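You operate a simulated robot arm through the tools that you are given. There is no shell and no other tool.

You are at the controls of a simulated two-armed robot. One attempt, no reset.

JOB
Put polish on the toe cap of the brown shoe, holding the tin while its lid comes off.
Fine: dab on the polish of the shoe's colour with the dauber; dauber home, lid pressed back on; the other shoe stays bare and the other tin shut. A coat counts when it lies all over at full strength: go over it till it gets no stronger.

It is judged by the outcome, as a careful person would: the job done as asked, and still so three seconds after it is handed in. It fails if anything else is knocked over, pushed out of place, dropped, spilled or broken. A push-on lid holds only when it is set on centred and level and pressed home; a screw cap is set on level and turned clockwise until tight.

ROBOT AND FRAMES
Two 6-joint arms with two-finger parallel grippers on one trunk that stands fixed in place. Base frame: the origin is at the foot of the trunk, x ahead of it, y to its left, z up; the work surface is at about z = 0.86. Readings come in m, rad, newtons and seconds.
The left shoulder is at [0.06, 0.187, 1.197], the right one opposite. With the tool pointing down near the work surface each hand reaches from about 0.2 to 0.62 m from the base axis, measured 20 degrees to its own side. Payload 1.57 kg a hand.
The TCP of each hand is the grasp point between the finger pads, 0.03 m short of the fingertips. In the tool frame z runs along the fingers and y along their closing line. The gripper opens to 0.11 m. The fingers are 0.024 m wide and 0.012 m thick; the gripper's body (0.048 by 0.112 m) begins 0.078 m behind the TCP.
Orientation is told as [roll, pitch, yaw] about the base's x, y, z axes, in that order, counted from this pose: with the fingers straight down and closing along the base's y, the tool's x points along the base's -x, its y along +y and its z along -z.

CONTROLS
- The arms move only by the tool servo_tool. It takes "left_moves", "right_moves" or both (then of equal length, played together; a hand with none holds still); each is a list of rows, each an object (a shift or turn left out is 0, a gripper value left out holds the last) with "delta_pos": the shift along the tool's x, y, z in units of 400 mm (1.0 is 400 mm), a list of three; "dr": the turn, a rotation vector about the tool's x, y, z in units of 45 degrees (1.0 is 45 degrees), a list of three; "fingers": the finger opening in cm, from 0 to 11. In form: [{"delta_pos": [x, y, z], "dr": [wx, wy, wz], "fingers": fingers}, ...]. A call has 1 to 20 rows; each row is the pose to reach, as a shift and turn from the pose commanded when the call began, along the tool's axes at that moment. A call with a number of a shift or a turn outside -1 to 1 is refused whole. Rows are played at 5 a second. More than 0.05 m and 0.15 rad between two rows, or a gripper value outside its range, and nothing of the call is played. A pose out of reach is approached as far as the arm can. The call stops where the force on the tool passes 40 N (or 10 N more than at its start, if that is more) or the arm is blocked; 0.2 s more then pass. The fingers move at their own pace (about 0.153 m/s each) and stop on an object; they squeeze with about 33 N. The grip force told is the motor's: it shows also when the fingers shut on nothing. Time passes only in rows, and 0.2 s behind the last, so rows that repeat a pose let the fingers close. It gives the time, the measured TCP pose, the force on the tool (base axes), the opening and the grip force at its end, in the units of the frame above (readings bear some noise), with the torque about the TCP (base axes, N m) and any sound that the robot's microphone picked up.
- Cameras (640 x 400 px; columns grow to the right, rows downward): "scene" is now at [0.0133, 0.0061, 1.7351]; the picture's right is [0.11, -0.99, 0.00], its down [-0.79, -0.09, -0.61] and it looks along [0.60, 0.07, -0.79] (base axes); focal length 364 px, centre (320, 200). "left" rides on the left gripper at [0.07, -0.016, -0.141] in its tool frame; the picture's right is [0.23, 0.97, 0.00], its down [-0.86, 0.20, -0.48] and it looks along [-0.47, 0.11, 0.88] (tool axes); focal length 222 px, centre (320, 200). "right" rides on the right gripper at [0.07, 0.016, -0.141] in its tool frame; the picture's right is [-0.23, 0.97, 0.00], its down [-0.86, -0.20, -0.48] and it looks along [-0.47, -0.11, 0.88] (tool axes); focal length 222 px, centre (320, 200). There is no depth. A picture from a camera that has moved, and an enlarged one, comes with that camera's place and axes in the base frame and with its lens.
- capture(camera): a new picture of that camera. The clock stands still meanwhile.
- raise_lower(by): slides the trunk up (or, below 0, down) by that many m; the arms and the scene camera ride with it, the base frame stays. It gives what a move gives, with no picture.
- pan_tilt(pan, tilt): turns the head with the scene camera to pan (to the left, within 1.501 rad either way) and tilt (down, from -0.506 to 1.204), counted from straight ahead of the robot. It gives what a move gives.
- close_up(camera, box): a new picture of the part [left, top, right, bottom] of that camera's present view, enlarged. The clock stands still meanwhile.
- hand_in(): hands the job in; it is judged then, once.

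Places have to be worked out from the pictures, the camera data and where the tool is seen. Open the grippers and draw the arms clear of the work before you hand the job in, unless the task says otherwise.

The tools are called as a command line: name --argument value ..., lists and objects as JSON in quotes. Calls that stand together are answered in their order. servo_tool: Moves the arms, as the interface text tells. Its arguments: {"type":"object","properties":{"left_moves":{"type":"array"},"right_moves":{"type":"array"}},"required":[]} The other tools are called the same way: raise_lower (by) moves the trunk up or down; pan_tilt (pan, tilt) turns the head that bears the scene camera; capture (camera) takes a picture; close_up (camera, box) takes an enlarged picture of a part of a camera's view; hand_in () hands the job in.

At the start:

```text
t: 0.0
left_position: [0.4213, 0.1608, 1.2332]
left_ee_rot: [-0.001, 0.001, -0.001]
left_force: [-0.1, -0.2, -0.3]
left_torque: [0.0, 0.0, 0.01]
left_finger_gap: 0.1099
left_grasp_force: 0.1
right_position: [0.493, -0.191, 1.2159]
right_ee_rot: [0.001, -0.001, 0.0]
right_force: [0.5, -0.5, 0.0]
right_torque: [-0.03, 0.02, -0.01]
right_finger_gap: 0.11
right_grasp_force: 0.1
trunk travel left (down, up): [-0.825, 0.165]
head pan, tilt (commanded): [0.113, 0.918]
```

scene: 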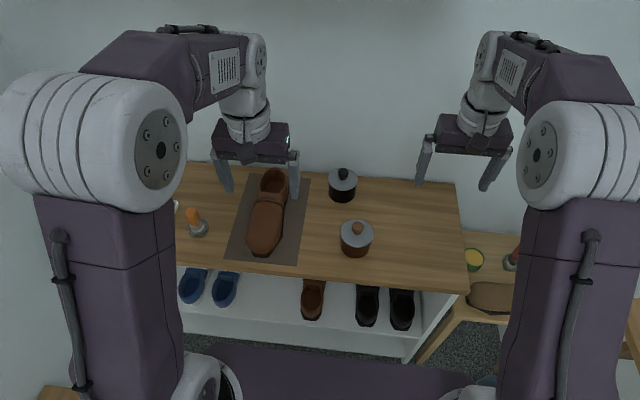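
right: 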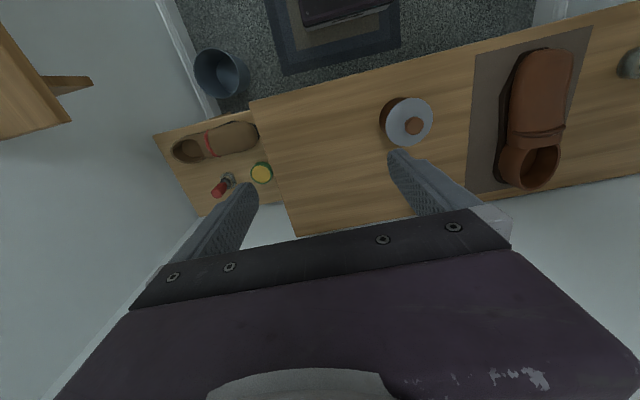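
left: 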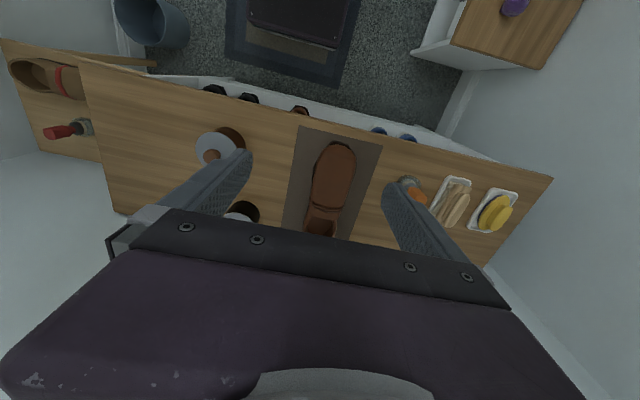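

I start by looking closely at the work surface from the scene camera to find the tins, dauber and shoe.

close_up --camera "scene" --box '[160, 150, 320, 250]'

close_up --camera "scene" --box '[300, 150, 460, 250]'

close_up --camera "scene" --box '[440, 220, 568, 300]'

close_up --camera "left" --box '[160, 90, 560, 340]'

```text
4.00 times, centred on (240, 200) of scene
camera zoom: at [0.0133, 0.0061, 1.7351], right [0.11, -0.99, 0.0], down [-0.79, -0.09, -0.61], along [0.6, 0.07, -0.79], focal length 1458 px, centre (640, 200)
```

zoom: 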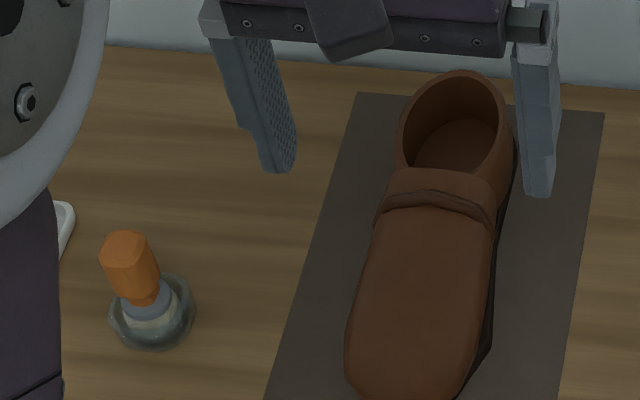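

```text
4.00 times, centred on (380, 200) of scene
camera zoom: at [0.0133, 0.0061, 1.7351], right [0.11, -0.99, 0.0], down [-0.79, -0.09, -0.61], along [0.6, 0.07, -0.79], focal length 1458 px, centre (80, 200)
```

zoom: 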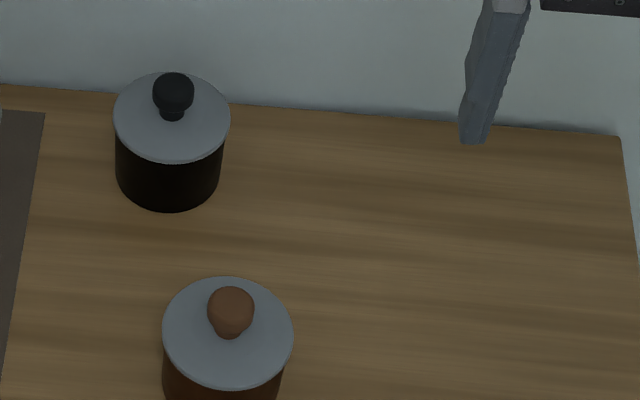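

```text
5.00 times, centred on (504, 260) of scene
camera zoom: at [0.0133, 0.0061, 1.7351], right [0.11, -0.99, 0.0], down [-0.79, -0.09, -0.61], along [0.6, 0.07, -0.79], focal length 1823 px, centre (-600, -100)
```

zoom: 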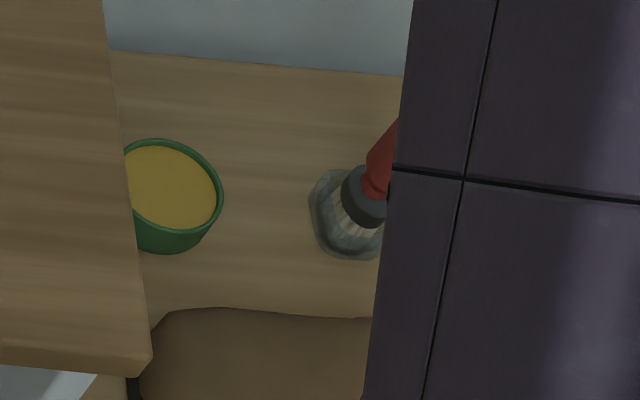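

```text
1.60 times, centred on (360, 215) of left
camera zoom: at [0.3506, 0.1461, 1.3742], right [-0.23, 0.97, 0.0], down [0.86, 0.2, 0.48], along [0.47, 0.11, -0.88], focal length 355 px, centre (256, 176)
```

zoom: 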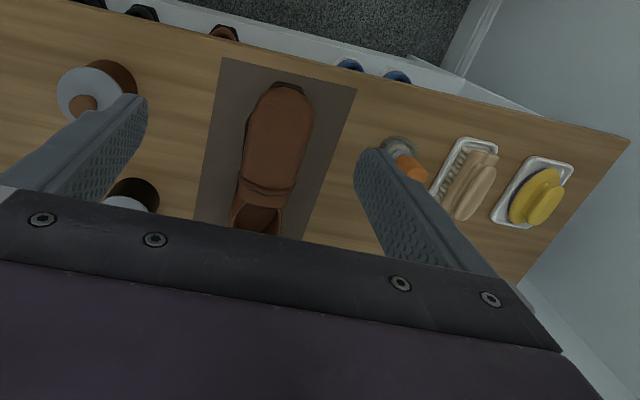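

The scene shows one brown shoe on a mat, a brown-knobbed tin near the front, a black-knobbed tin behind, and an orange-handled dauber in a glass holder on the left. I take sharper close-ups to measure the tin and dauber.

close_up --camera "scene" --box '[316, 210, 396, 260]'

close_up --camera "scene" --box '[164, 195, 244, 245]'

close_up --camera "scene" --box '[208, 160, 320, 270]'

close_up --camera "right" --box '[360, 80, 460, 160]'

close_up --camera "left" --box '[370, 150, 530, 250]'

```text
8.00 times, centred on (356, 235) of scene
camera zoom: at [0.0133, 0.0061, 1.7351], right [0.11, -0.99, 0.0], down [-0.79, -0.09, -0.61], along [0.6, 0.07, -0.79], focal length 2916 px, centre (32, -80)
```

zoom: 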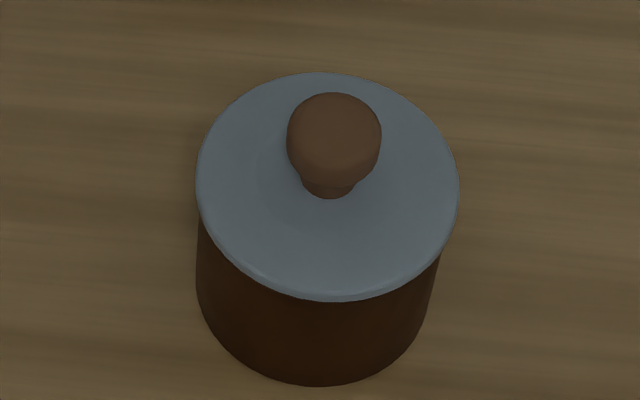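

```text
8.00 times, centred on (204, 220) of scene
camera zoom: at [0.0133, 0.0061, 1.7351], right [0.11, -0.99, 0.0], down [-0.79, -0.09, -0.61], along [0.6, 0.07, -0.79], focal length 2916 px, centre (1248, 40)
```

zoom: 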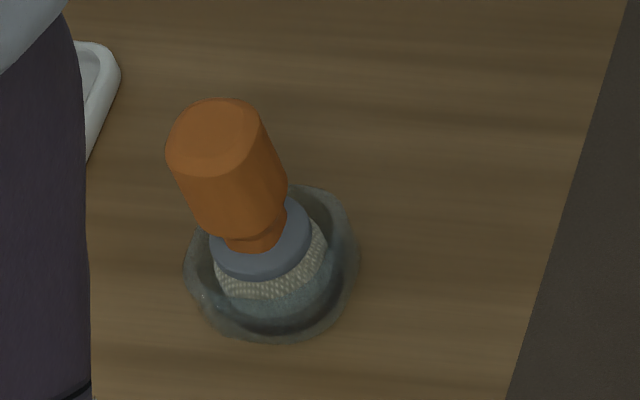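

```text
3.64 times, centred on (264, 215) of scene
camera zoom: at [0.0133, 0.0061, 1.7351], right [0.11, -0.99, 0.0], down [-0.79, -0.09, -0.61], along [0.6, 0.07, -0.79], focal length 1326 px, centre (524, 146)
```

zoom: 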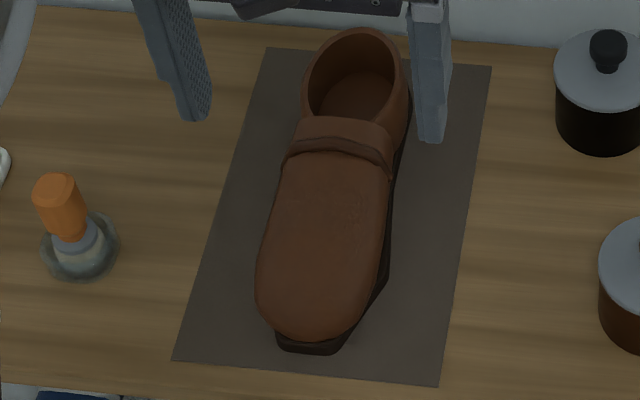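

```text
5.00 times, centred on (410, 120) of right
camera zoom: at [0.4215, -0.1737, 1.3575], right [0.23, 0.97, 0.0], down [0.86, -0.2, 0.48], along [0.47, -0.11, -0.88], focal length 1111 px, centre (-130, 600)
```

zoom: 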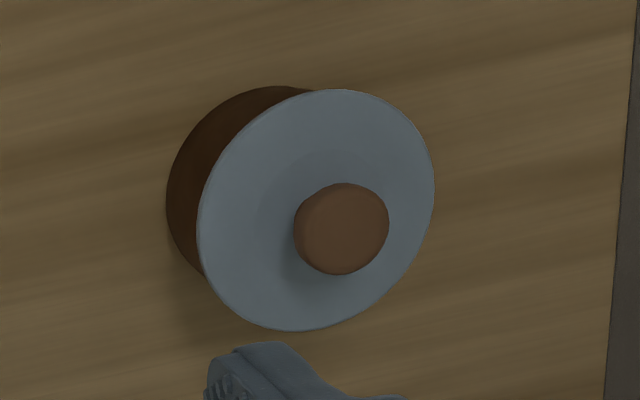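

```text
4.00 times, centred on (450, 200) of left
camera zoom: at [0.3506, 0.1461, 1.3742], right [-0.23, 0.97, 0.0], down [0.86, 0.2, 0.48], along [0.47, 0.11, -0.88], focal length 888 px, centre (-200, 200)
```

zoom: 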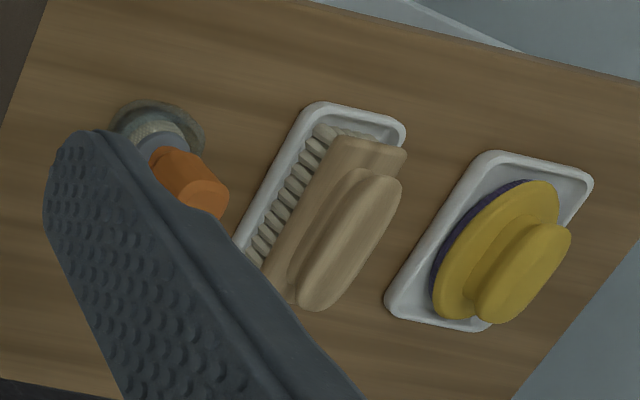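

From the two views I triangulate the brown tin's lid top at about (0.525, -0.032, 0.936) with an 85 mm lid and its knob top near z 0.97. The dauber stands upright at about (0.513, 0.395) with its handle top at 0.981. I lower the left hand over the shoe to see the toe cap.

servo_tool --left_moves '[{"delta_pos": [0.0133, 0.025, 0.083], "fingers": 11}, {"delta_pos": [0.0266, 0.05, 0.166]}, {"delta_pos": [0.04, 0.075, 0.25]}, {"delta_pos": [0.0533, 0.1, 0.333]}, {"delta_pos": [0.0533, 0.1, 0.333]}]'

capture --camera "left"

capture --camera "scene"

```text
t: 1.2
left_position: [0.4004, 0.2024, 1.0994]
left_ee_rot: [-0.002, 0.001, 0.001]
left_force: [-0.1, 0.2, 0.6]
left_torque: [0.0, -0.01, 0.03]
left_finger_gap: 0.11
left_grasp_force: 0.0
right_position: [0.491, -0.1911, 1.2166]
right_ee_rot: [0.001, -0.001, 0.0]
right_force: [0.3, -0.7, 0.1]
right_torque: [-0.01, 0.03, 0.02]
right_finger_gap: 0.1102
right_grasp_force: 0.0
trunk travel left (down, up): [-0.825, 0.165]
head pan, tilt (commanded): [0.113, 0.918]
```

```text
taken
camera left: at [0.3293, 0.1869, 1.2406], right [-0.23, 0.97, 0.0], down [0.86, 0.2, 0.48], along [0.47, 0.11, -0.88], focal length 222 px, centre (320, 200)
```

left: 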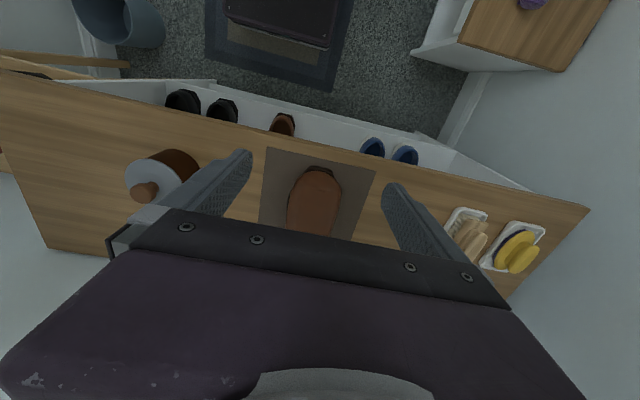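

```text
taken
camera scene: at [0.0131, 0.0059, 1.7351], right [0.11, -0.99, 0.0], down [-0.79, -0.09, -0.61], along [0.6, 0.07, -0.79], focal length 364 px, centre (320, 200)
```

scene: 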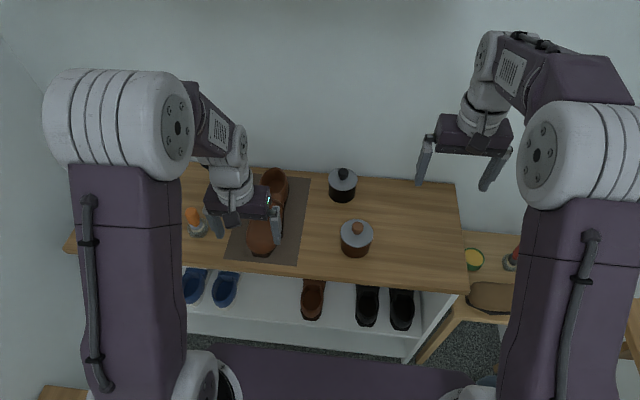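

The shoe is partly hidden by the left gripper in its own camera. I look at it through the right camera and the low shelf through the scene camera.

close_up --camera "right" --box '[470, 30, 630, 200]'

close_up --camera "scene" --box '[220, 160, 320, 270]'

close_up --camera "left" --box '[240, 100, 400, 240]'

close_up --camera "scene" --box '[170, 260, 430, 340]'

```text
2.35 times, centred on (550, 115) of right
camera zoom: at [0.4213, -0.1738, 1.3575], right [0.23, 0.97, 0.0], down [0.86, -0.2, 0.48], along [0.47, -0.11, -0.88], focal length 523 px, centre (-221, 400)
```

zoom: 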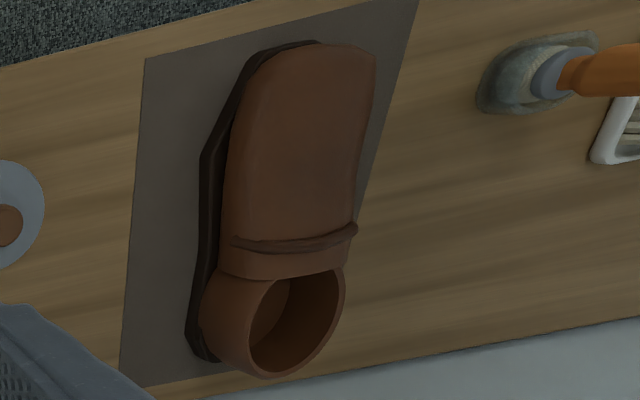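

```text
3.64 times, centred on (270, 215) of scene
camera zoom: at [0.0131, 0.0059, 1.7351], right [0.11, -0.99, 0.0], down [-0.79, -0.09, -0.61], along [0.6, 0.07, -0.79], focal length 1326 px, centre (502, 146)
```

zoom: 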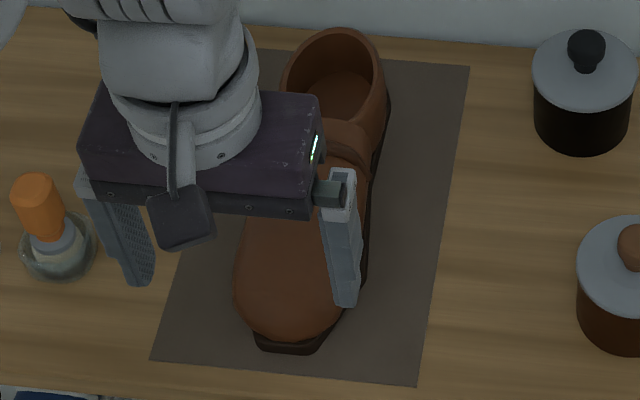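

```text
2.86 times, centred on (320, 170) of left
camera zoom: at [0.3293, 0.1869, 1.2406], right [-0.23, 0.97, 0.0], down [0.86, 0.2, 0.48], along [0.47, 0.11, -0.88], focal length 635 px, centre (320, 286)
```

zoom: 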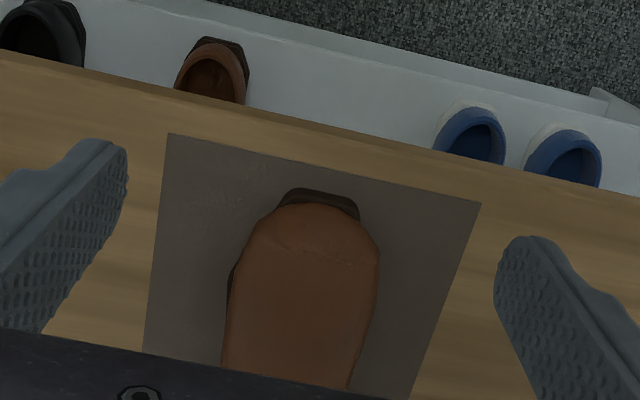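

```text
2.46 times, centred on (300, 300) of scene
camera zoom: at [0.0131, 0.0059, 1.7351], right [0.11, -0.99, 0.0], down [-0.79, -0.09, -0.61], along [0.6, 0.07, -0.79], focal length 897 px, centre (369, -46)
```

zoom: 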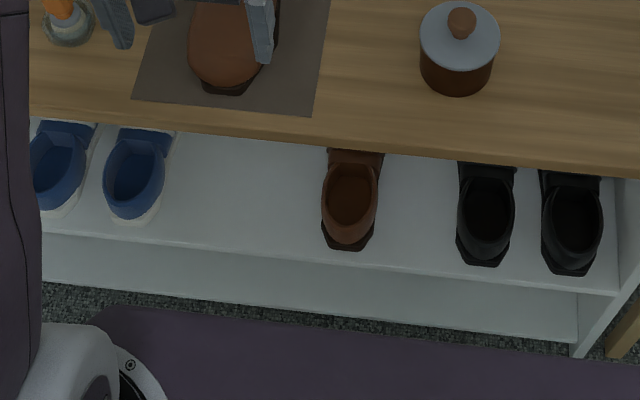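

The brown shoe's mate sits on the low shelf and the toe of the one on the mat is around (0.46–0.52, 0.17–0.26), z about 0.91. I check the tin's position from the left camera before taking hold of it.

close_up --camera "left" --box '[110, 135, 210, 215]'

close_up --camera "right" --box '[370, 80, 450, 160]'

```text
5.00 times, centred on (160, 175) of left
camera zoom: at [0.3293, 0.1869, 1.2406], right [-0.23, 0.97, 0.0], down [0.86, 0.2, 0.48], along [0.47, 0.11, -0.88], focal length 1111 px, centre (1120, 325)
```

zoom: 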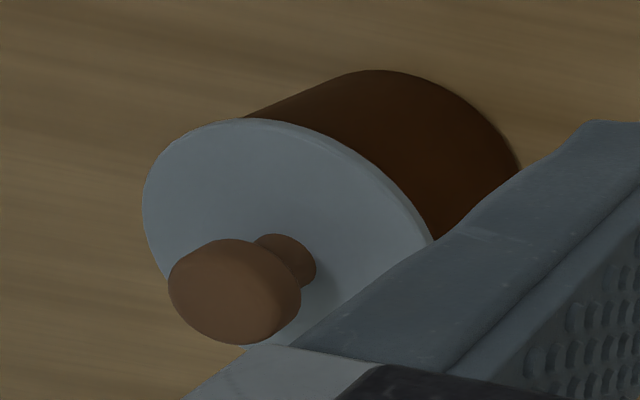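

```text
5.00 times, centred on (410, 120) of right
camera zoom: at [0.4213, -0.1738, 1.3575], right [0.23, 0.97, 0.0], down [0.86, -0.2, 0.48], along [0.47, -0.11, -0.88], focal length 1111 px, centre (-130, 600)
```

zoom: 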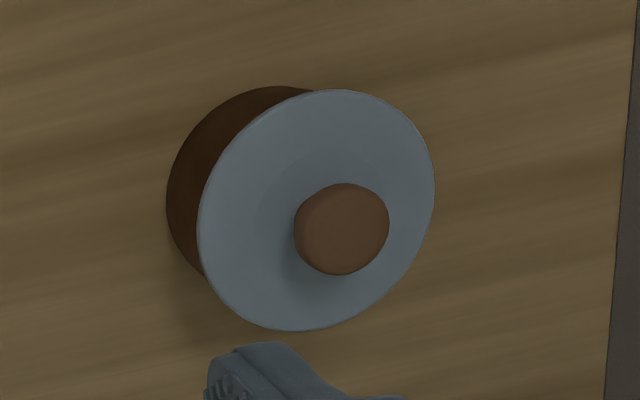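

All three views agree on the tin to within about 3 mm. I'll bring the left hand in from the front-left, tilted, so the space above the lid stays free for the right hand. First I turn the left hand 45° in yaw while shifting it, and move the right hand a little aside.

servo_tool --left_moves '[{"delta_pos": [-0.0125, -0.05, 0], "dr": [0, 0, 0.1667]}, {"delta_pos": [-0.025, -0.1, 0], "dr": [0, 0, 0.3333]}, {"delta_pos": [-0.0375, -0.15, 0], "dr": [0, 0, 0.5]}, {"delta_pos": [-0.05, -0.2, 0], "dr": [0, 0, 0.6667]}, {"delta_pos": [-0.0625, -0.25, 0], "dr": [0, 0, 0.8333]}, {"delta_pos": [-0.075, -0.3, 0], "dr": [0, 0, 1.0]}, {"delta_pos": [-0.075, -0.3, 0], "dr": [0, 0, 1.0]}]' --right_moves '[{"delta_pos": [0, -0.03, 0]}, {"delta_pos": [0, -0.06, 0]}, {"delta_pos": [0, -0.09, 0]}, {"delta_pos": [0, -0.12, 0]}, {"delta_pos": [0, -0.15, 0]}, {"delta_pos": [0, -0.175, 0]}, {"delta_pos": [0, -0.175, 0]}]'

capture --camera "scene"

```text
t: 2.8
left_position: [0.4305, 0.0817, 1.099]
left_ee_rot: [-0.001, -0.001, -0.786]
left_force: [0.1, 0.5, 0.5]
left_torque: [0.02, 0.01, 0.01]
left_finger_gap: 0.11
left_grasp_force: 0.1
right_position: [0.4928, -0.2614, 1.2169]
right_ee_rot: [0.0, 0.0, 0.0]
right_force: [-0.1, -0.3, 0.7]
right_torque: [0.03, -0.01, 0.02]
right_finger_gap: 0.1097
right_grasp_force: 0.0
trunk travel left (down, up): [-0.825, 0.165]
head pan, tilt (commanded): [0.113, 0.918]
```

```text
taken
camera scene: at [0.0133, 0.0066, 1.7351], right [0.11, -0.99, 0.0], down [-0.79, -0.09, -0.61], along [0.6, 0.07, -0.79], focal length 364 px, centre (320, 200)
```

scene: 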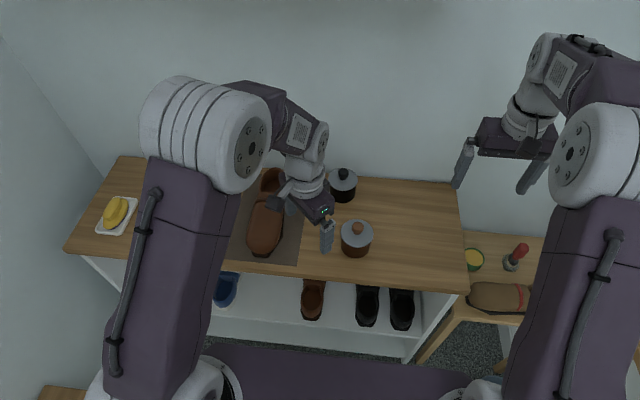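

The yaw went as expected. Now I tilt the left hand 45° about its closing line, keeping the TCP in place.

servo_tool --left_moves '[{"dr": [0, -0.1667, 0]}, {"dr": [0, -0.3333, 0]}, {"dr": [0, -0.5, 0]}, {"dr": [0, -0.6667, 0]}, {"dr": [0, -0.8333, 0]}, {"dr": [0, -1.0, 0]}, {"dr": [0, -1.0, 0]}]'

capture --camera "scene"

```text
t: 4.4
left_position: [0.4297, 0.0811, 1.1001]
left_ee_rot: [-0.001, -0.785, -0.783]
left_force: [-0.3, 0.5, 0.3]
left_torque: [-0.05, -0.03, 0.0]
left_finger_gap: 0.1101
left_grasp_force: 0.0
left hand out of reach, approached as far as the arm can: row 4, 5
right_position: [0.4919, -0.2606, 1.2166]
right_ee_rot: [0.001, 0.0, 0.0]
right_force: [-0.2, 0.5, 0.2]
right_torque: [0.02, 0.03, -0.02]
right_finger_gap: 0.1098
right_grasp_force: 0.1
trunk travel left (down, up): [-0.825, 0.165]
head pan, tilt (commanded): [0.113, 0.918]
```

```text
taken
camera scene: at [0.0133, 0.0055, 1.7351], right [0.11, -0.99, 0.0], down [-0.79, -0.09, -0.61], along [0.6, 0.07, -0.79], focal length 364 px, centre (320, 200)
```

scene: 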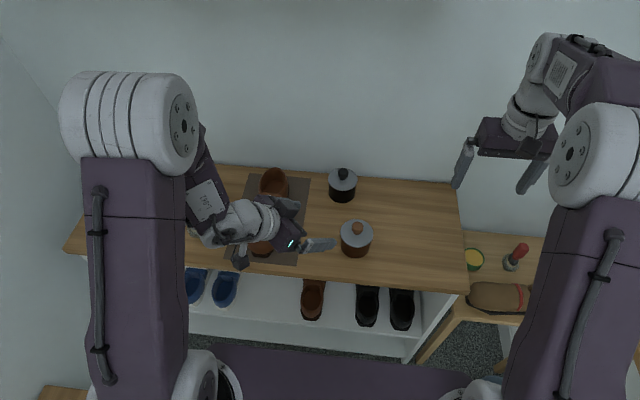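

The tilt arrived at pitch -0.785, yaw -0.783. Now I add 10° more tilt and descend to a pre-grasp point 0.12 m behind the tin along the finger direction.

servo_tool --left_moves '[{"delta_pos": [0.0377, -0.0079, 0.0807], "dr": [0, -0.0556, 0]}, {"delta_pos": [0.0755, -0.0157, 0.1615], "dr": [0, -0.1111, 0]}, {"delta_pos": [0.1132, -0.0236, 0.2422], "dr": [0, -0.1667, 0]}, {"delta_pos": [0.1509, -0.0315, 0.323], "dr": [0, -0.2222, 0]}, {"delta_pos": [0.1509, -0.0315, 0.323], "dr": [0, -0.2222, 0]}]'

close_up --camera "scene" --box '[220, 160, 420, 285]'

capture --camera "left"

capture --camera "right"

```text
t: 5.6
left_position: [0.529, 0.041, 0.9837]
left_ee_rot: [-0.058, -0.946, -0.754]
left_force: [0.4, 0.0, -0.3]
left_torque: [-0.01, 0.01, 0.01]
left_finger_gap: 0.1101
left_grasp_force: 0.1
left hand out of reach, approached as far as the arm can: row 1, 2, 3, 4, 5
right_position: [0.4915, -0.2599, 1.2165]
right_ee_rot: [0.0, 0.0, 0.0]
right_force: [-0.5, 0.2, 0.4]
right_torque: [0.02, -0.01, 0.0]
right_finger_gap: 0.11
right_grasp_force: 0.0
trunk travel left (down, up): [-0.825, 0.165]
head pan, tilt (commanded): [0.113, 0.918]
```

```text
3.20 times, centred on (320, 222) of scene
camera zoom: at [0.0126, 0.0059, 1.7351], right [0.11, -0.99, 0.0], down [-0.79, -0.09, -0.61], along [0.6, 0.07, -0.79], focal length 1166 px, centre (320, 128)
```

zoom: 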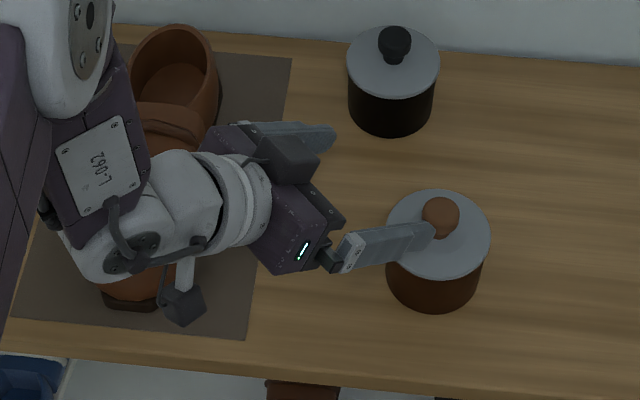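

```text
taken
camera left: at [0.4082, 0.1415, 1.0103], right [0.6, 0.77, -0.22], down [0.24, 0.08, 0.97], along [0.76, -0.63, -0.14], focal length 222 px, centre (320, 200)
```

left: 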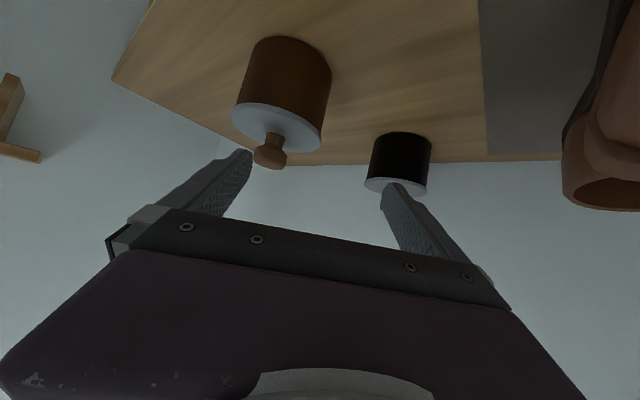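

```text
taken
camera right: at [0.4209, -0.2441, 1.3576], right [0.23, 0.97, 0.0], down [0.85, -0.2, 0.48], along [0.47, -0.11, -0.88], focal length 222 px, centre (320, 200)
```

right: 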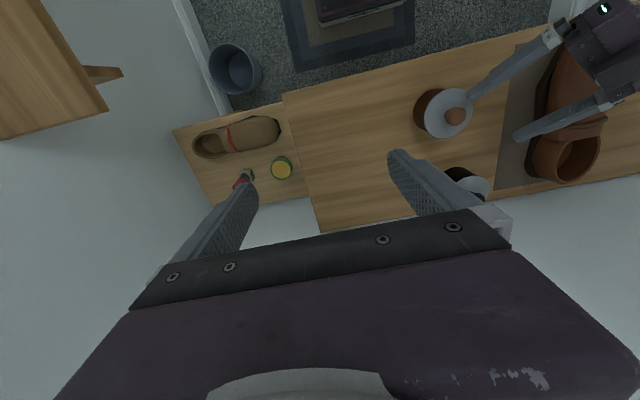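

The left arm could not reach that pose and ended at (0.529, 0.041, 0.984) instead, with one fingertip close beside the knob but nothing touched (no force). The wrist seems too near the shoulder, so I raise the trunk, which lifts the hands straight up, clear of the tin.

raise_lower --by 0.12

capture --camera "scene"

```text
t: 7.1
left_position: [0.5293, 0.0402, 1.1039]
left_ee_rot: [-0.057, -0.945, -0.749]
left_force: [0.0, 0.5, -0.2]
left_torque: [0.01, 0.02, 0.01]
left_finger_gap: 0.11
left_grasp_force: 0.1
right_position: [0.4921, -0.2624, 1.3357]
right_ee_rot: [0.0, -0.001, 0.001]
right_force: [-0.2, -0.5, -0.5]
right_torque: [-0.02, 0.0, 0.03]
right_finger_gap: 0.11
right_grasp_force: 0.1
trunk travel left (down, up): [-0.945, 0.045]
head pan, tilt (commanded): [0.113, 0.918]
```

```text
taken
camera scene: at [0.0134, 0.006, 1.8551], right [0.11, -0.99, 0.0], down [-0.79, -0.09, -0.61], along [0.6, 0.07, -0.79], focal length 364 px, centre (320, 200)
```

scene: 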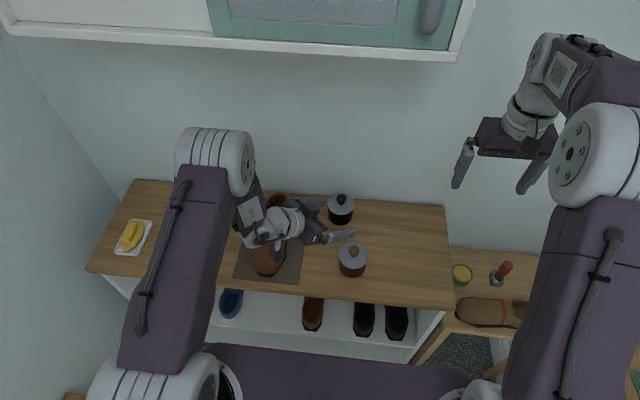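

The hands are now clear above the tin. I issue a null row to learn which pose the arm regards as commanded.

servo_tool --left_moves '[{"delta_pos": [0, 0, 0]}]'

```text
t: 7.5
left_position: [0.5283, 0.0408, 1.1038]
left_ee_rot: [-0.058, -0.948, -0.752]
left_force: [0.3, -0.3, -0.2]
left_torque: [0.03, -0.01, -0.01]
left_finger_gap: 0.1102
left_grasp_force: 0.0
right_position: [0.4906, -0.2613, 1.3361]
right_ee_rot: [-0.001, 0.0, 0.0]
right_force: [-0.2, -0.8, 0.7]
right_torque: [0.0, 0.01, 0.0]
right_finger_gap: 0.1102
right_grasp_force: 0.0
trunk travel left (down, up): [-0.945, 0.045]
head pan, tilt (commanded): [0.113, 0.918]
```

The commanded pose is the one it actually reached. With the trunk raised, I test the pre-grasp pose 0.1 m higher, (0.4555, 0.0375, 1.07), in free air.

servo_tool --left_moves '[{"delta_pos": [0.0478, -0.0443, -0.0157], "dr": [-0.0126, -0.0057, 0.0084]}, {"delta_pos": [0.0955, -0.0887, -0.0313], "dr": [-0.0252, -0.0115, 0.0168]}, {"delta_pos": [0.1433, -0.133, -0.047], "dr": [-0.0378, -0.0172, 0.0252]}, {"delta_pos": [0.1433, -0.133, -0.047], "dr": [-0.0378, -0.0172, 0.0252]}]'

capture --camera "scene"

```text
t: 8.5
left_position: [0.5357, 0.042, 1.0896]
left_ee_rot: [-0.047, -0.949, -0.758]
left_force: [0.7, -0.3, 0.3]
left_torque: [0.04, -0.01, -0.01]
left_finger_gap: 0.11
left_grasp_force: 0.1
left hand out of reach, approached as far as the arm can: row 1, 2, 3, 4
right_position: [0.4918, -0.2606, 1.337]
right_ee_rot: [0.001, 0.002, 0.0]
right_force: [0.8, 0.2, 1.5]
right_torque: [0.03, 0.01, 0.01]
right_finger_gap: 0.1099
right_grasp_force: 0.0
trunk travel left (down, up): [-0.945, 0.045]
head pan, tilt (commanded): [0.113, 0.918]
```

```text
taken
camera scene: at [0.0134, 0.0061, 1.8551], right [0.11, -0.99, 0.0], down [-0.79, -0.09, -0.61], along [0.6, 0.07, -0.79], focal length 364 px, centre (320, 200)
```

scene: 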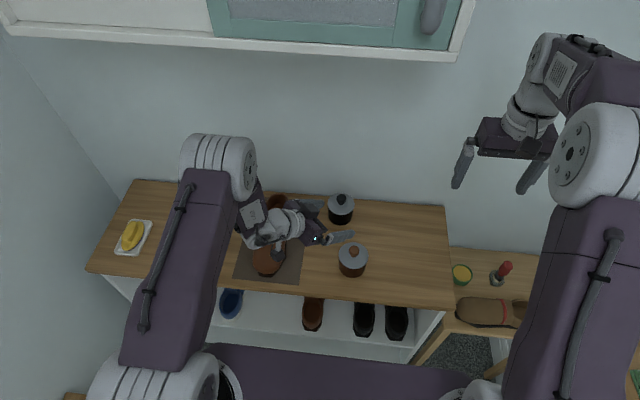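

The wrist has ended in an awkward branch (it passed a singular alignment with the forearm). I'll undo the tilt in free air while rising, and then use a sideways approach (fingers pointing to -y) instead.

servo_tool --left_moves '[{"delta_pos": [-0.027, 0, -0.019], "dr": [0, 0.1667, 0]}, {"delta_pos": [-0.054, 0, -0.038], "dr": [0, 0.3333, 0]}, {"delta_pos": [-0.081, 0, -0.058], "dr": [0, 0.5, 0]}, {"delta_pos": [-0.108, 0, -0.077], "dr": [0, 0.6667, 0]}, {"delta_pos": [-0.135, 0, -0.097], "dr": [0, 0.8333, 0]}, {"delta_pos": [-0.1625, 0, -0.116], "dr": [0, 1.0, 0]}, {"delta_pos": [-0.1625, 0, -0.116], "dr": [0, 1.0, 0]}]'

capture --camera "scene"

```text
t: 10.1
left_position: [0.5368, 0.0404, 1.1691]
left_ee_rot: [0.001, -0.174, -0.785]
left_force: [-0.2, 0.2, -0.5]
left_torque: [0.01, -0.01, 0.02]
left_finger_gap: 0.1103
left_grasp_force: 0.1
left hand out of reach, approached as far as the arm can: row 4, 5
right_position: [0.491, -0.2613, 1.3364]
right_ee_rot: [0.0, 0.001, 0.001]
right_force: [0.6, 0.1, 1.1]
right_torque: [0.01, -0.01, 0.01]
right_finger_gap: 0.1101
right_grasp_force: 0.0
trunk travel left (down, up): [-0.945, 0.045]
head pan, tilt (commanded): [0.113, 0.918]
```

```text
taken
camera scene: at [0.0136, 0.0061, 1.8551], right [0.11, -0.99, 0.0], down [-0.79, -0.09, -0.61], along [0.6, 0.07, -0.79], focal length 364 px, centre (320, 200)
```

scene: 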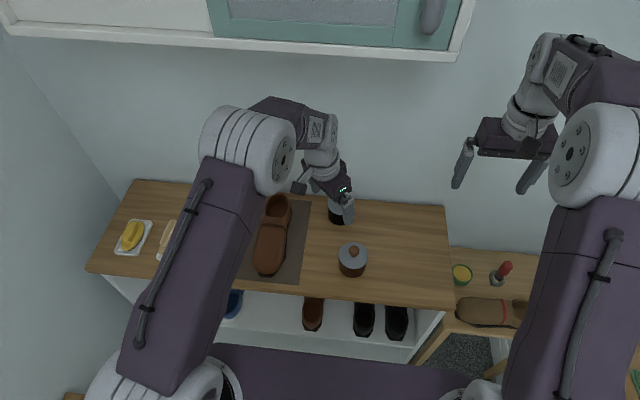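

The arm is back in its normal branch. I now level the hand with yaw -75° over the gap between the shoe and tin, well above everything.

servo_tool --left_moves '[{"delta_pos": [0.0387, 0.0187, -0.0378], "dr": [0.0116, 0.0434, 0.133]}, {"delta_pos": [0.0774, 0.0373, -0.0756], "dr": [0.0232, 0.0868, 0.266]}, {"delta_pos": [0.1161, 0.056, -0.1134], "dr": [0.0348, 0.1302, 0.399]}, {"delta_pos": [0.1548, 0.0746, -0.1512], "dr": [0.0464, 0.1736, 0.532]}, {"delta_pos": [0.1935, 0.0933, -0.189], "dr": [0.058, 0.217, 0.665]}, {"delta_pos": [0.1935, 0.0933, -0.189], "dr": [0.058, 0.217, 0.665]}]'

```text
t: 11.5
left_position: [0.4992, 0.1298, 1.2314]
left_ee_rot: [0.0, 0.0, -1.311]
left_force: [0.7, 0.3, 0.7]
left_torque: [-0.01, 0.01, -0.02]
left_finger_gap: 0.1099
left_grasp_force: 0.2
right_position: [0.4915, -0.2609, 1.3364]
right_ee_rot: [-0.002, -0.001, 0.0]
right_force: [0.3, -0.1, 0.2]
right_torque: [0.02, 0.01, 0.02]
right_finger_gap: 0.1101
right_grasp_force: 0.0
trunk travel left (down, up): [-0.945, 0.045]
head pan, tilt (commanded): [0.113, 0.918]
```

The left hand reached (0.499, 0.130, 1.231) level at yaw -75°. I lower the trunk back to its original height.

raise_lower --by -0.12

servo_tool --left_moves '[{"dr": [0, -0.1667, 0]}, {"dr": [0, -0.3333, 0]}, {"dr": [0, -0.5, 0]}, {"dr": [0, -0.6667, 0]}, {"dr": [0, -0.8333, 0]}, {"dr": [0, -1.0, 0]}, {"dr": [0, -1.0, 0]}]'

capture --camera "scene"

```text
t: 13.0
left_position: [0.5003, 0.13, 1.1108]
left_ee_rot: [0.0, 0.0, -1.309]
left_force: [0.0, -0.3, -0.3]
left_torque: [0.0, -0.03, 0.01]
left_finger_gap: 0.1099
left_grasp_force: 0.0
right_position: [0.4921, -0.2606, 1.2159]
right_ee_rot: [-0.001, 0.0, -0.001]
right_force: [-0.6, -0.9, 0.0]
right_torque: [0.0, -0.01, -0.02]
right_finger_gap: 0.11
right_grasp_force: 0.1
trunk travel left (down, up): [-0.825, 0.165]
head pan, tilt (commanded): [0.113, 0.918]
```

```text
t: 14.6
left_position: [0.4981, 0.1308, 1.1108]
left_ee_rot: [0.0, -0.787, -1.309]
left_force: [0.9, -0.2, -0.3]
left_torque: [0.04, 0.01, -0.03]
left_finger_gap: 0.1099
left_grasp_force: 0.1
right_position: [0.4921, -0.2612, 1.2161]
right_ee_rot: [0.0, -0.001, 0.001]
right_force: [-0.1, 0.4, -0.5]
right_torque: [0.0, -0.02, 0.02]
right_finger_gap: 0.1098
right_grasp_force: 0.1
trunk travel left (down, up): [-0.825, 0.165]
head pan, tilt (commanded): [0.113, 0.918]
```

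```text
taken
camera scene: at [0.0132, 0.0057, 1.7351], right [0.11, -0.99, 0.0], down [-0.79, -0.09, -0.61], along [0.6, 0.07, -0.79], focal length 364 px, centre (320, 200)
```

scene: 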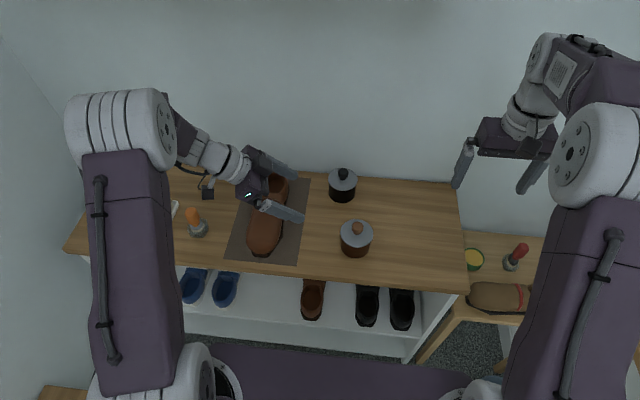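

No reach trouble this way. I now add the last 10° of tilt and move to straight above the tin at (0.525, -0.032, 1.06), from where the open fingers can descend astride the tin.

servo_tool --left_moves '[{"delta_pos": [-0.0397, -0.0084, 0.0758], "dr": [0, -0.0444, 0]}, {"delta_pos": [-0.0793, -0.0168, 0.1515], "dr": [0, -0.0889, 0]}, {"delta_pos": [-0.119, -0.0252, 0.2273], "dr": [0, -0.1333, 0]}, {"delta_pos": [-0.1586, -0.0336, 0.303], "dr": [0, -0.1778, 0]}, {"delta_pos": [-0.1983, -0.042, 0.3788], "dr": [0, -0.2222, 0]}, {"delta_pos": [-0.1983, -0.042, 0.3788], "dr": [0, -0.2222, 0]}]'

capture --camera "scene"

close_up --camera "scene" --box '[260, 160, 420, 260]'

capture --camera "left"

```text
t: 16.0
left_position: [0.5248, -0.0294, 1.0609]
left_ee_rot: [-0.001, -0.961, -1.31]
left_force: [-0.3, -0.3, 0.1]
left_torque: [0.0, 0.0, 0.04]
left_finger_gap: 0.1103
left_grasp_force: 0.0
right_position: [0.4916, -0.2603, 1.2167]
right_ee_rot: [0.002, 0.0, 0.001]
right_force: [-0.4, -0.2, 0.3]
right_torque: [0.0, -0.01, -0.02]
right_finger_gap: 0.1101
right_grasp_force: 0.0
trunk travel left (down, up): [-0.825, 0.165]
head pan, tilt (commanded): [0.113, 0.918]
```

```text
taken
camera scene: at [0.0129, 0.0067, 1.7351], right [0.11, -0.99, 0.0], down [-0.79, -0.09, -0.61], along [0.6, 0.07, -0.79], focal length 364 px, centre (320, 200)
```

scene: 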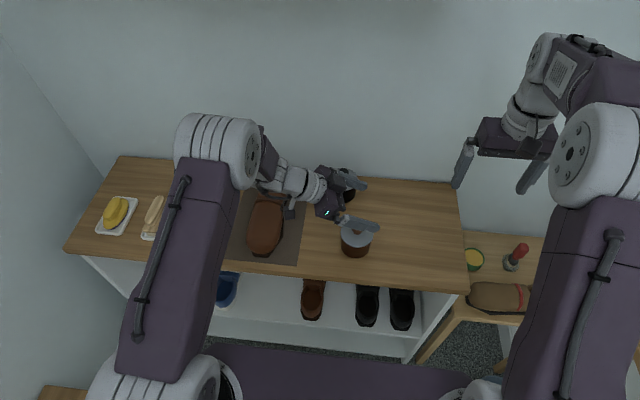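

```text
4.00 times, centred on (340, 210) of scene
camera zoom: at [0.0129, 0.0067, 1.7351], right [0.11, -0.99, 0.0], down [-0.79, -0.09, -0.61], along [0.6, 0.07, -0.79], focal length 1458 px, centre (240, 160)
```

zoom: 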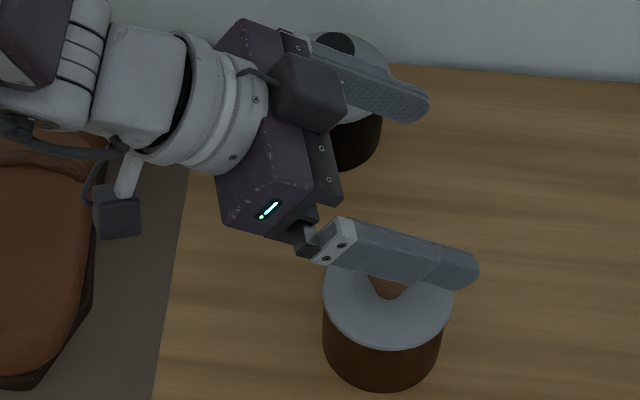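

```text
taken
camera left: at [0.4679, 0.1163, 1.0843], right [0.91, 0.38, -0.19], down [0.22, -0.04, 0.97], along [0.36, -0.93, -0.12], focal length 222 px, centre (320, 200)
```

left: 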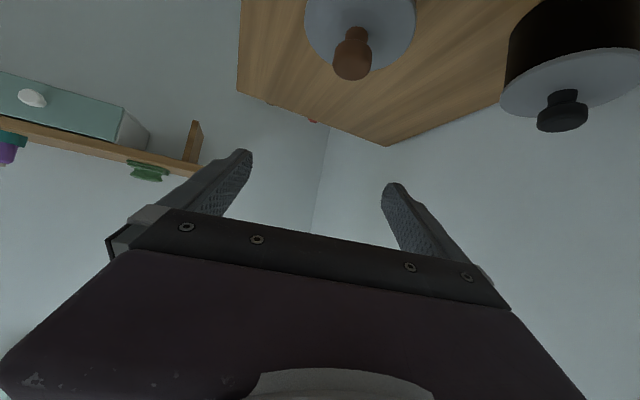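

The hand is centred above the tin. I descend vertically 0.10 m, fingers open astride the lid, then look again.

servo_tool --left_moves '[{"delta_pos": [0.0512, 0, 0.0359]}, {"delta_pos": [0.1024, 0, 0.0717]}, {"delta_pos": [0.1536, 0, 0.1076]}, {"delta_pos": [0.2048, 0, 0.1434]}, {"delta_pos": [0.2048, 0, 0.1434]}]'

close_up --camera "scene" --box '[290, 180, 418, 260]'

capture --camera "left"

close_up --camera "right" --box '[390, 40, 550, 140]'

```text
t: 17.2
left_position: [0.5238, -0.0318, 0.9602]
left_ee_rot: [0.0, -0.961, -1.309]
left_force: [-1.3, -0.2, -0.5]
left_torque: [-0.01, 0.01, 0.01]
left_finger_gap: 0.1097
left_grasp_force: 0.1
right_position: [0.4905, -0.2609, 1.2166]
right_ee_rot: [0.001, -0.001, 0.001]
right_force: [0.4, -0.1, 0.7]
right_torque: [0.01, 0.03, 0.04]
right_finger_gap: 0.1101
right_grasp_force: 0.0
trunk travel left (down, up): [-0.825, 0.165]
head pan, tilt (commanded): [0.113, 0.918]
```

```text
5.00 times, centred on (354, 220) of scene
camera zoom: at [0.0131, 0.0061, 1.7351], right [0.11, -0.99, 0.0], down [-0.79, -0.09, -0.61], along [0.6, 0.07, -0.79], focal length 1823 px, centre (150, 100)
```

zoom: 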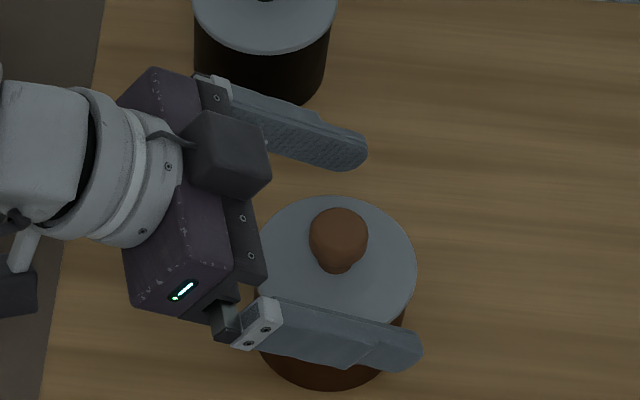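

```text
taken
camera left: at [0.4681, 0.1157, 0.9836], right [0.91, 0.38, -0.19], down [0.22, -0.04, 0.97], along [0.36, -0.92, -0.12], focal length 222 px, centre (320, 200)
```

left: 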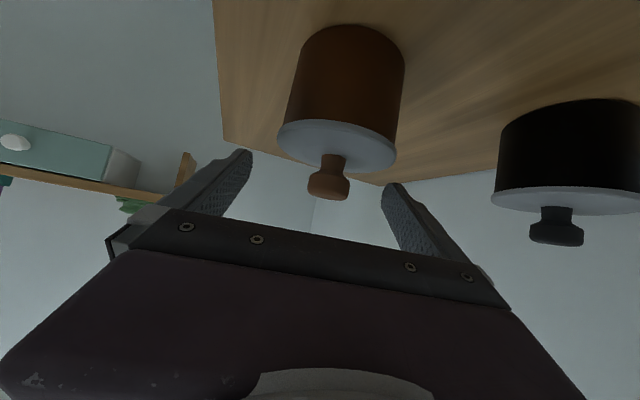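

```text
4.00 times, centred on (470, 90) of right
camera zoom: at [0.4213, -0.244, 1.3575], right [0.23, 0.97, 0.0], down [0.86, -0.2, 0.48], along [0.47, -0.11, -0.88], focal length 888 px, centre (-280, 640)
```

zoom: 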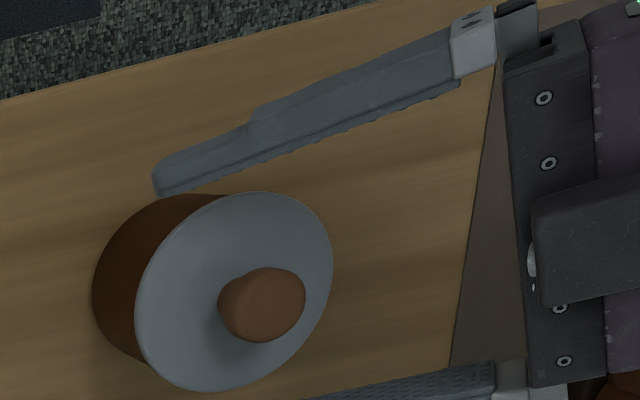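

The fingers straddle the tin; the left camera suggests the tin may sit a few mm off-centre. I zoom in to refine.

close_up --camera "left" --box '[230, 10, 430, 210]'

close_up --camera "right" --box '[420, 60, 510, 150]'

```text
2.00 times, centred on (330, 110) of left
camera zoom: at [0.4681, 0.1157, 0.9836], right [0.91, 0.38, -0.19], down [0.22, -0.04, 0.97], along [0.36, -0.92, -0.12], focal length 444 px, centre (300, 380)
```

zoom: 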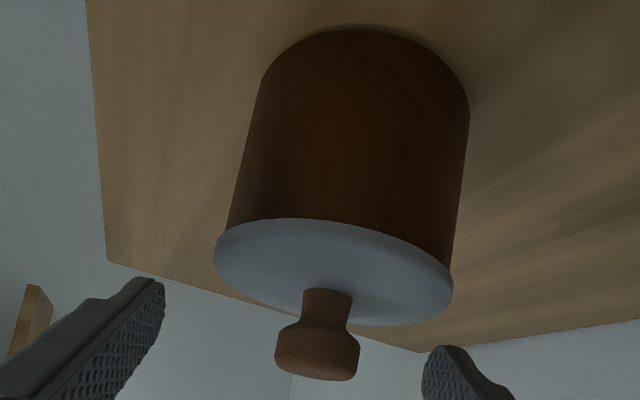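

```text
4.44 times, centred on (465, 105) of right
camera zoom: at [0.4213, -0.244, 1.3575], right [0.23, 0.97, 0.0], down [0.86, -0.2, 0.48], along [0.47, -0.11, -0.88], focal length 987 px, centre (-324, 622)
```

zoom: 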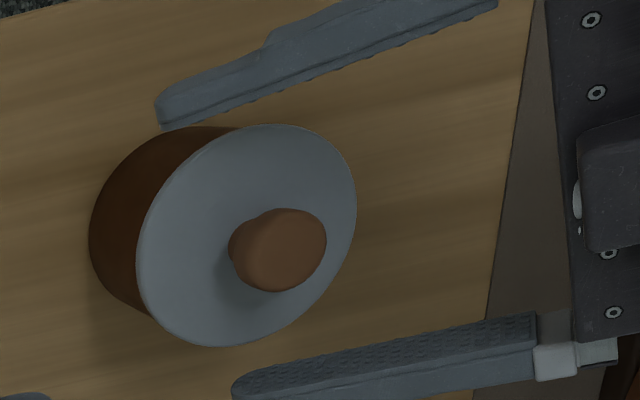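

Combining the two right-camera views and the left view, the lid top is nearer z = 0.925 and the tin axis is at about (0.5285, -0.028). I descend to TCP (0.526, -0.0185, 0.893), correcting about 5 mm along the closing line.

servo_tool --left_moves '[{"delta_pos": [0.04, 0.0125, 0.0176]}, {"delta_pos": [0.0776, 0.0125, 0.0353]}, {"delta_pos": [0.12, 0.0125, 0.053]}, {"delta_pos": [0.1552, 0.0125, 0.0706]}, {"delta_pos": [0.1552, 0.0125, 0.0706]}]'

close_up --camera "scene" --box '[290, 180, 418, 260]'

capture --camera "left"

close_up --camera "right" --box '[400, 40, 540, 140]'

```text
t: 18.4
left_position: [0.5266, -0.0175, 0.8927]
left_ee_rot: [0.001, -0.96, -1.31]
left_force: [-0.1, 0.0, 0.1]
left_torque: [0.03, 0.0, -0.02]
left_finger_gap: 0.1102
left_grasp_force: 0.1
right_position: [0.4911, -0.2609, 1.2162]
right_ee_rot: [0.0, 0.001, 0.0]
right_force: [-0.1, 1.0, -1.3]
right_torque: [0.0, -0.02, -0.02]
right_finger_gap: 0.1098
right_grasp_force: 0.0
trunk travel left (down, up): [-0.825, 0.165]
head pan, tilt (commanded): [0.113, 0.918]
```

```text
5.00 times, centred on (354, 220) of scene
camera zoom: at [0.0132, 0.0059, 1.7351], right [0.11, -0.99, 0.0], down [-0.79, -0.09, -0.61], along [0.6, 0.07, -0.79], focal length 1823 px, centre (150, 100)
```

zoom: 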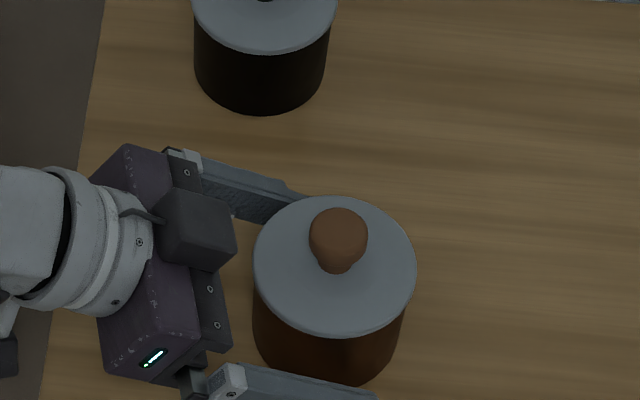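

```text
taken
camera left: at [0.469, 0.1292, 0.9171], right [0.91, 0.38, -0.19], down [0.22, -0.04, 0.97], along [0.36, -0.92, -0.12], focal length 222 px, centre (320, 200)
```

left: 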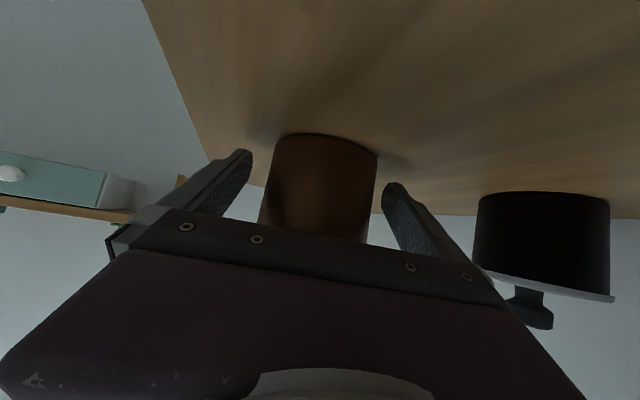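

```text
4.00 times, centred on (470, 90) of right
camera zoom: at [0.4213, -0.2442, 1.3575], right [0.23, 0.97, 0.0], down [0.86, -0.2, 0.48], along [0.47, -0.11, -0.88], focal length 888 px, centre (-280, 640)
```

zoom: 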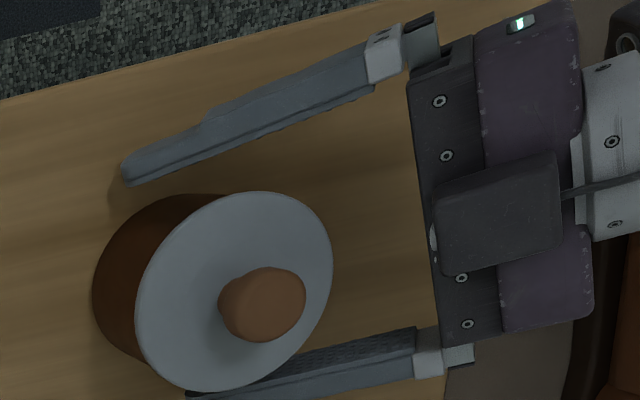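

The tin body is centred between the fingers in the left view. I close the left fingers on the tin body.

servo_tool --left_moves '[{"fingers": 9.0}, {"fingers": 8.2}, {"fingers": 7.0}, {"fingers": 7.0}, {"fingers": 7.0}]'

close_up --camera "scene" --box '[290, 180, 418, 260]'

close_up --camera "right" --box '[400, 40, 540, 140]'

```text
t: 19.6
left_position: [0.5257, -0.0174, 0.8937]
left_ee_rot: [-0.002, -0.961, -1.308]
left_force: [0.6, 1.1, 0.2]
left_torque: [-0.01, 0.08, -0.03]
left_finger_gap: 0.0786
left_grasp_force: 33.3
right_position: [0.4911, -0.2611, 1.2167]
right_ee_rot: [0.0, 0.0, 0.0]
right_force: [-0.3, 0.3, -1.3]
right_torque: [0.02, -0.01, 0.0]
right_finger_gap: 0.11
right_grasp_force: 0.2
trunk travel left (down, up): [-0.825, 0.165]
head pan, tilt (commanded): [0.113, 0.918]
```

```text
5.00 times, centred on (354, 220) of scene
camera zoom: at [0.0134, 0.0062, 1.7351], right [0.11, -0.99, 0.0], down [-0.79, -0.09, -0.61], along [0.6, 0.07, -0.79], focal length 1823 px, centre (150, 100)
```

zoom: 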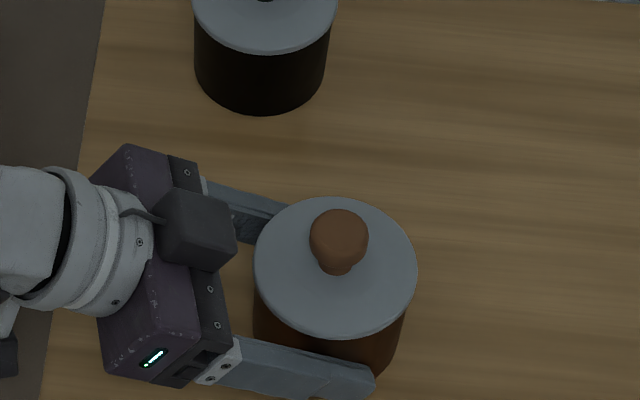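

```text
4.00 times, centred on (470, 90) of right
camera zoom: at [0.4216, -0.2439, 1.3575], right [0.23, 0.97, 0.0], down [0.86, -0.2, 0.48], along [0.47, -0.11, -0.88], focal length 888 px, centre (-280, 640)
```

zoom: 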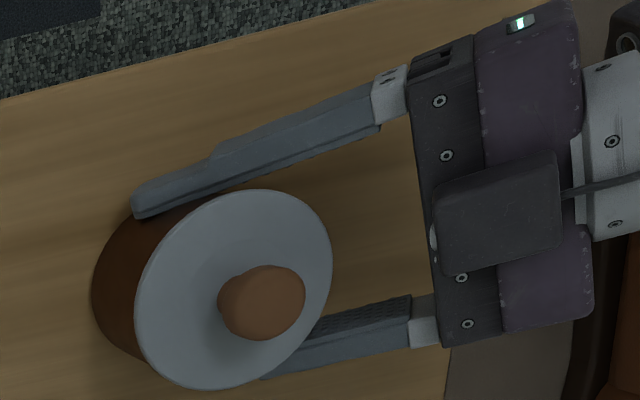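

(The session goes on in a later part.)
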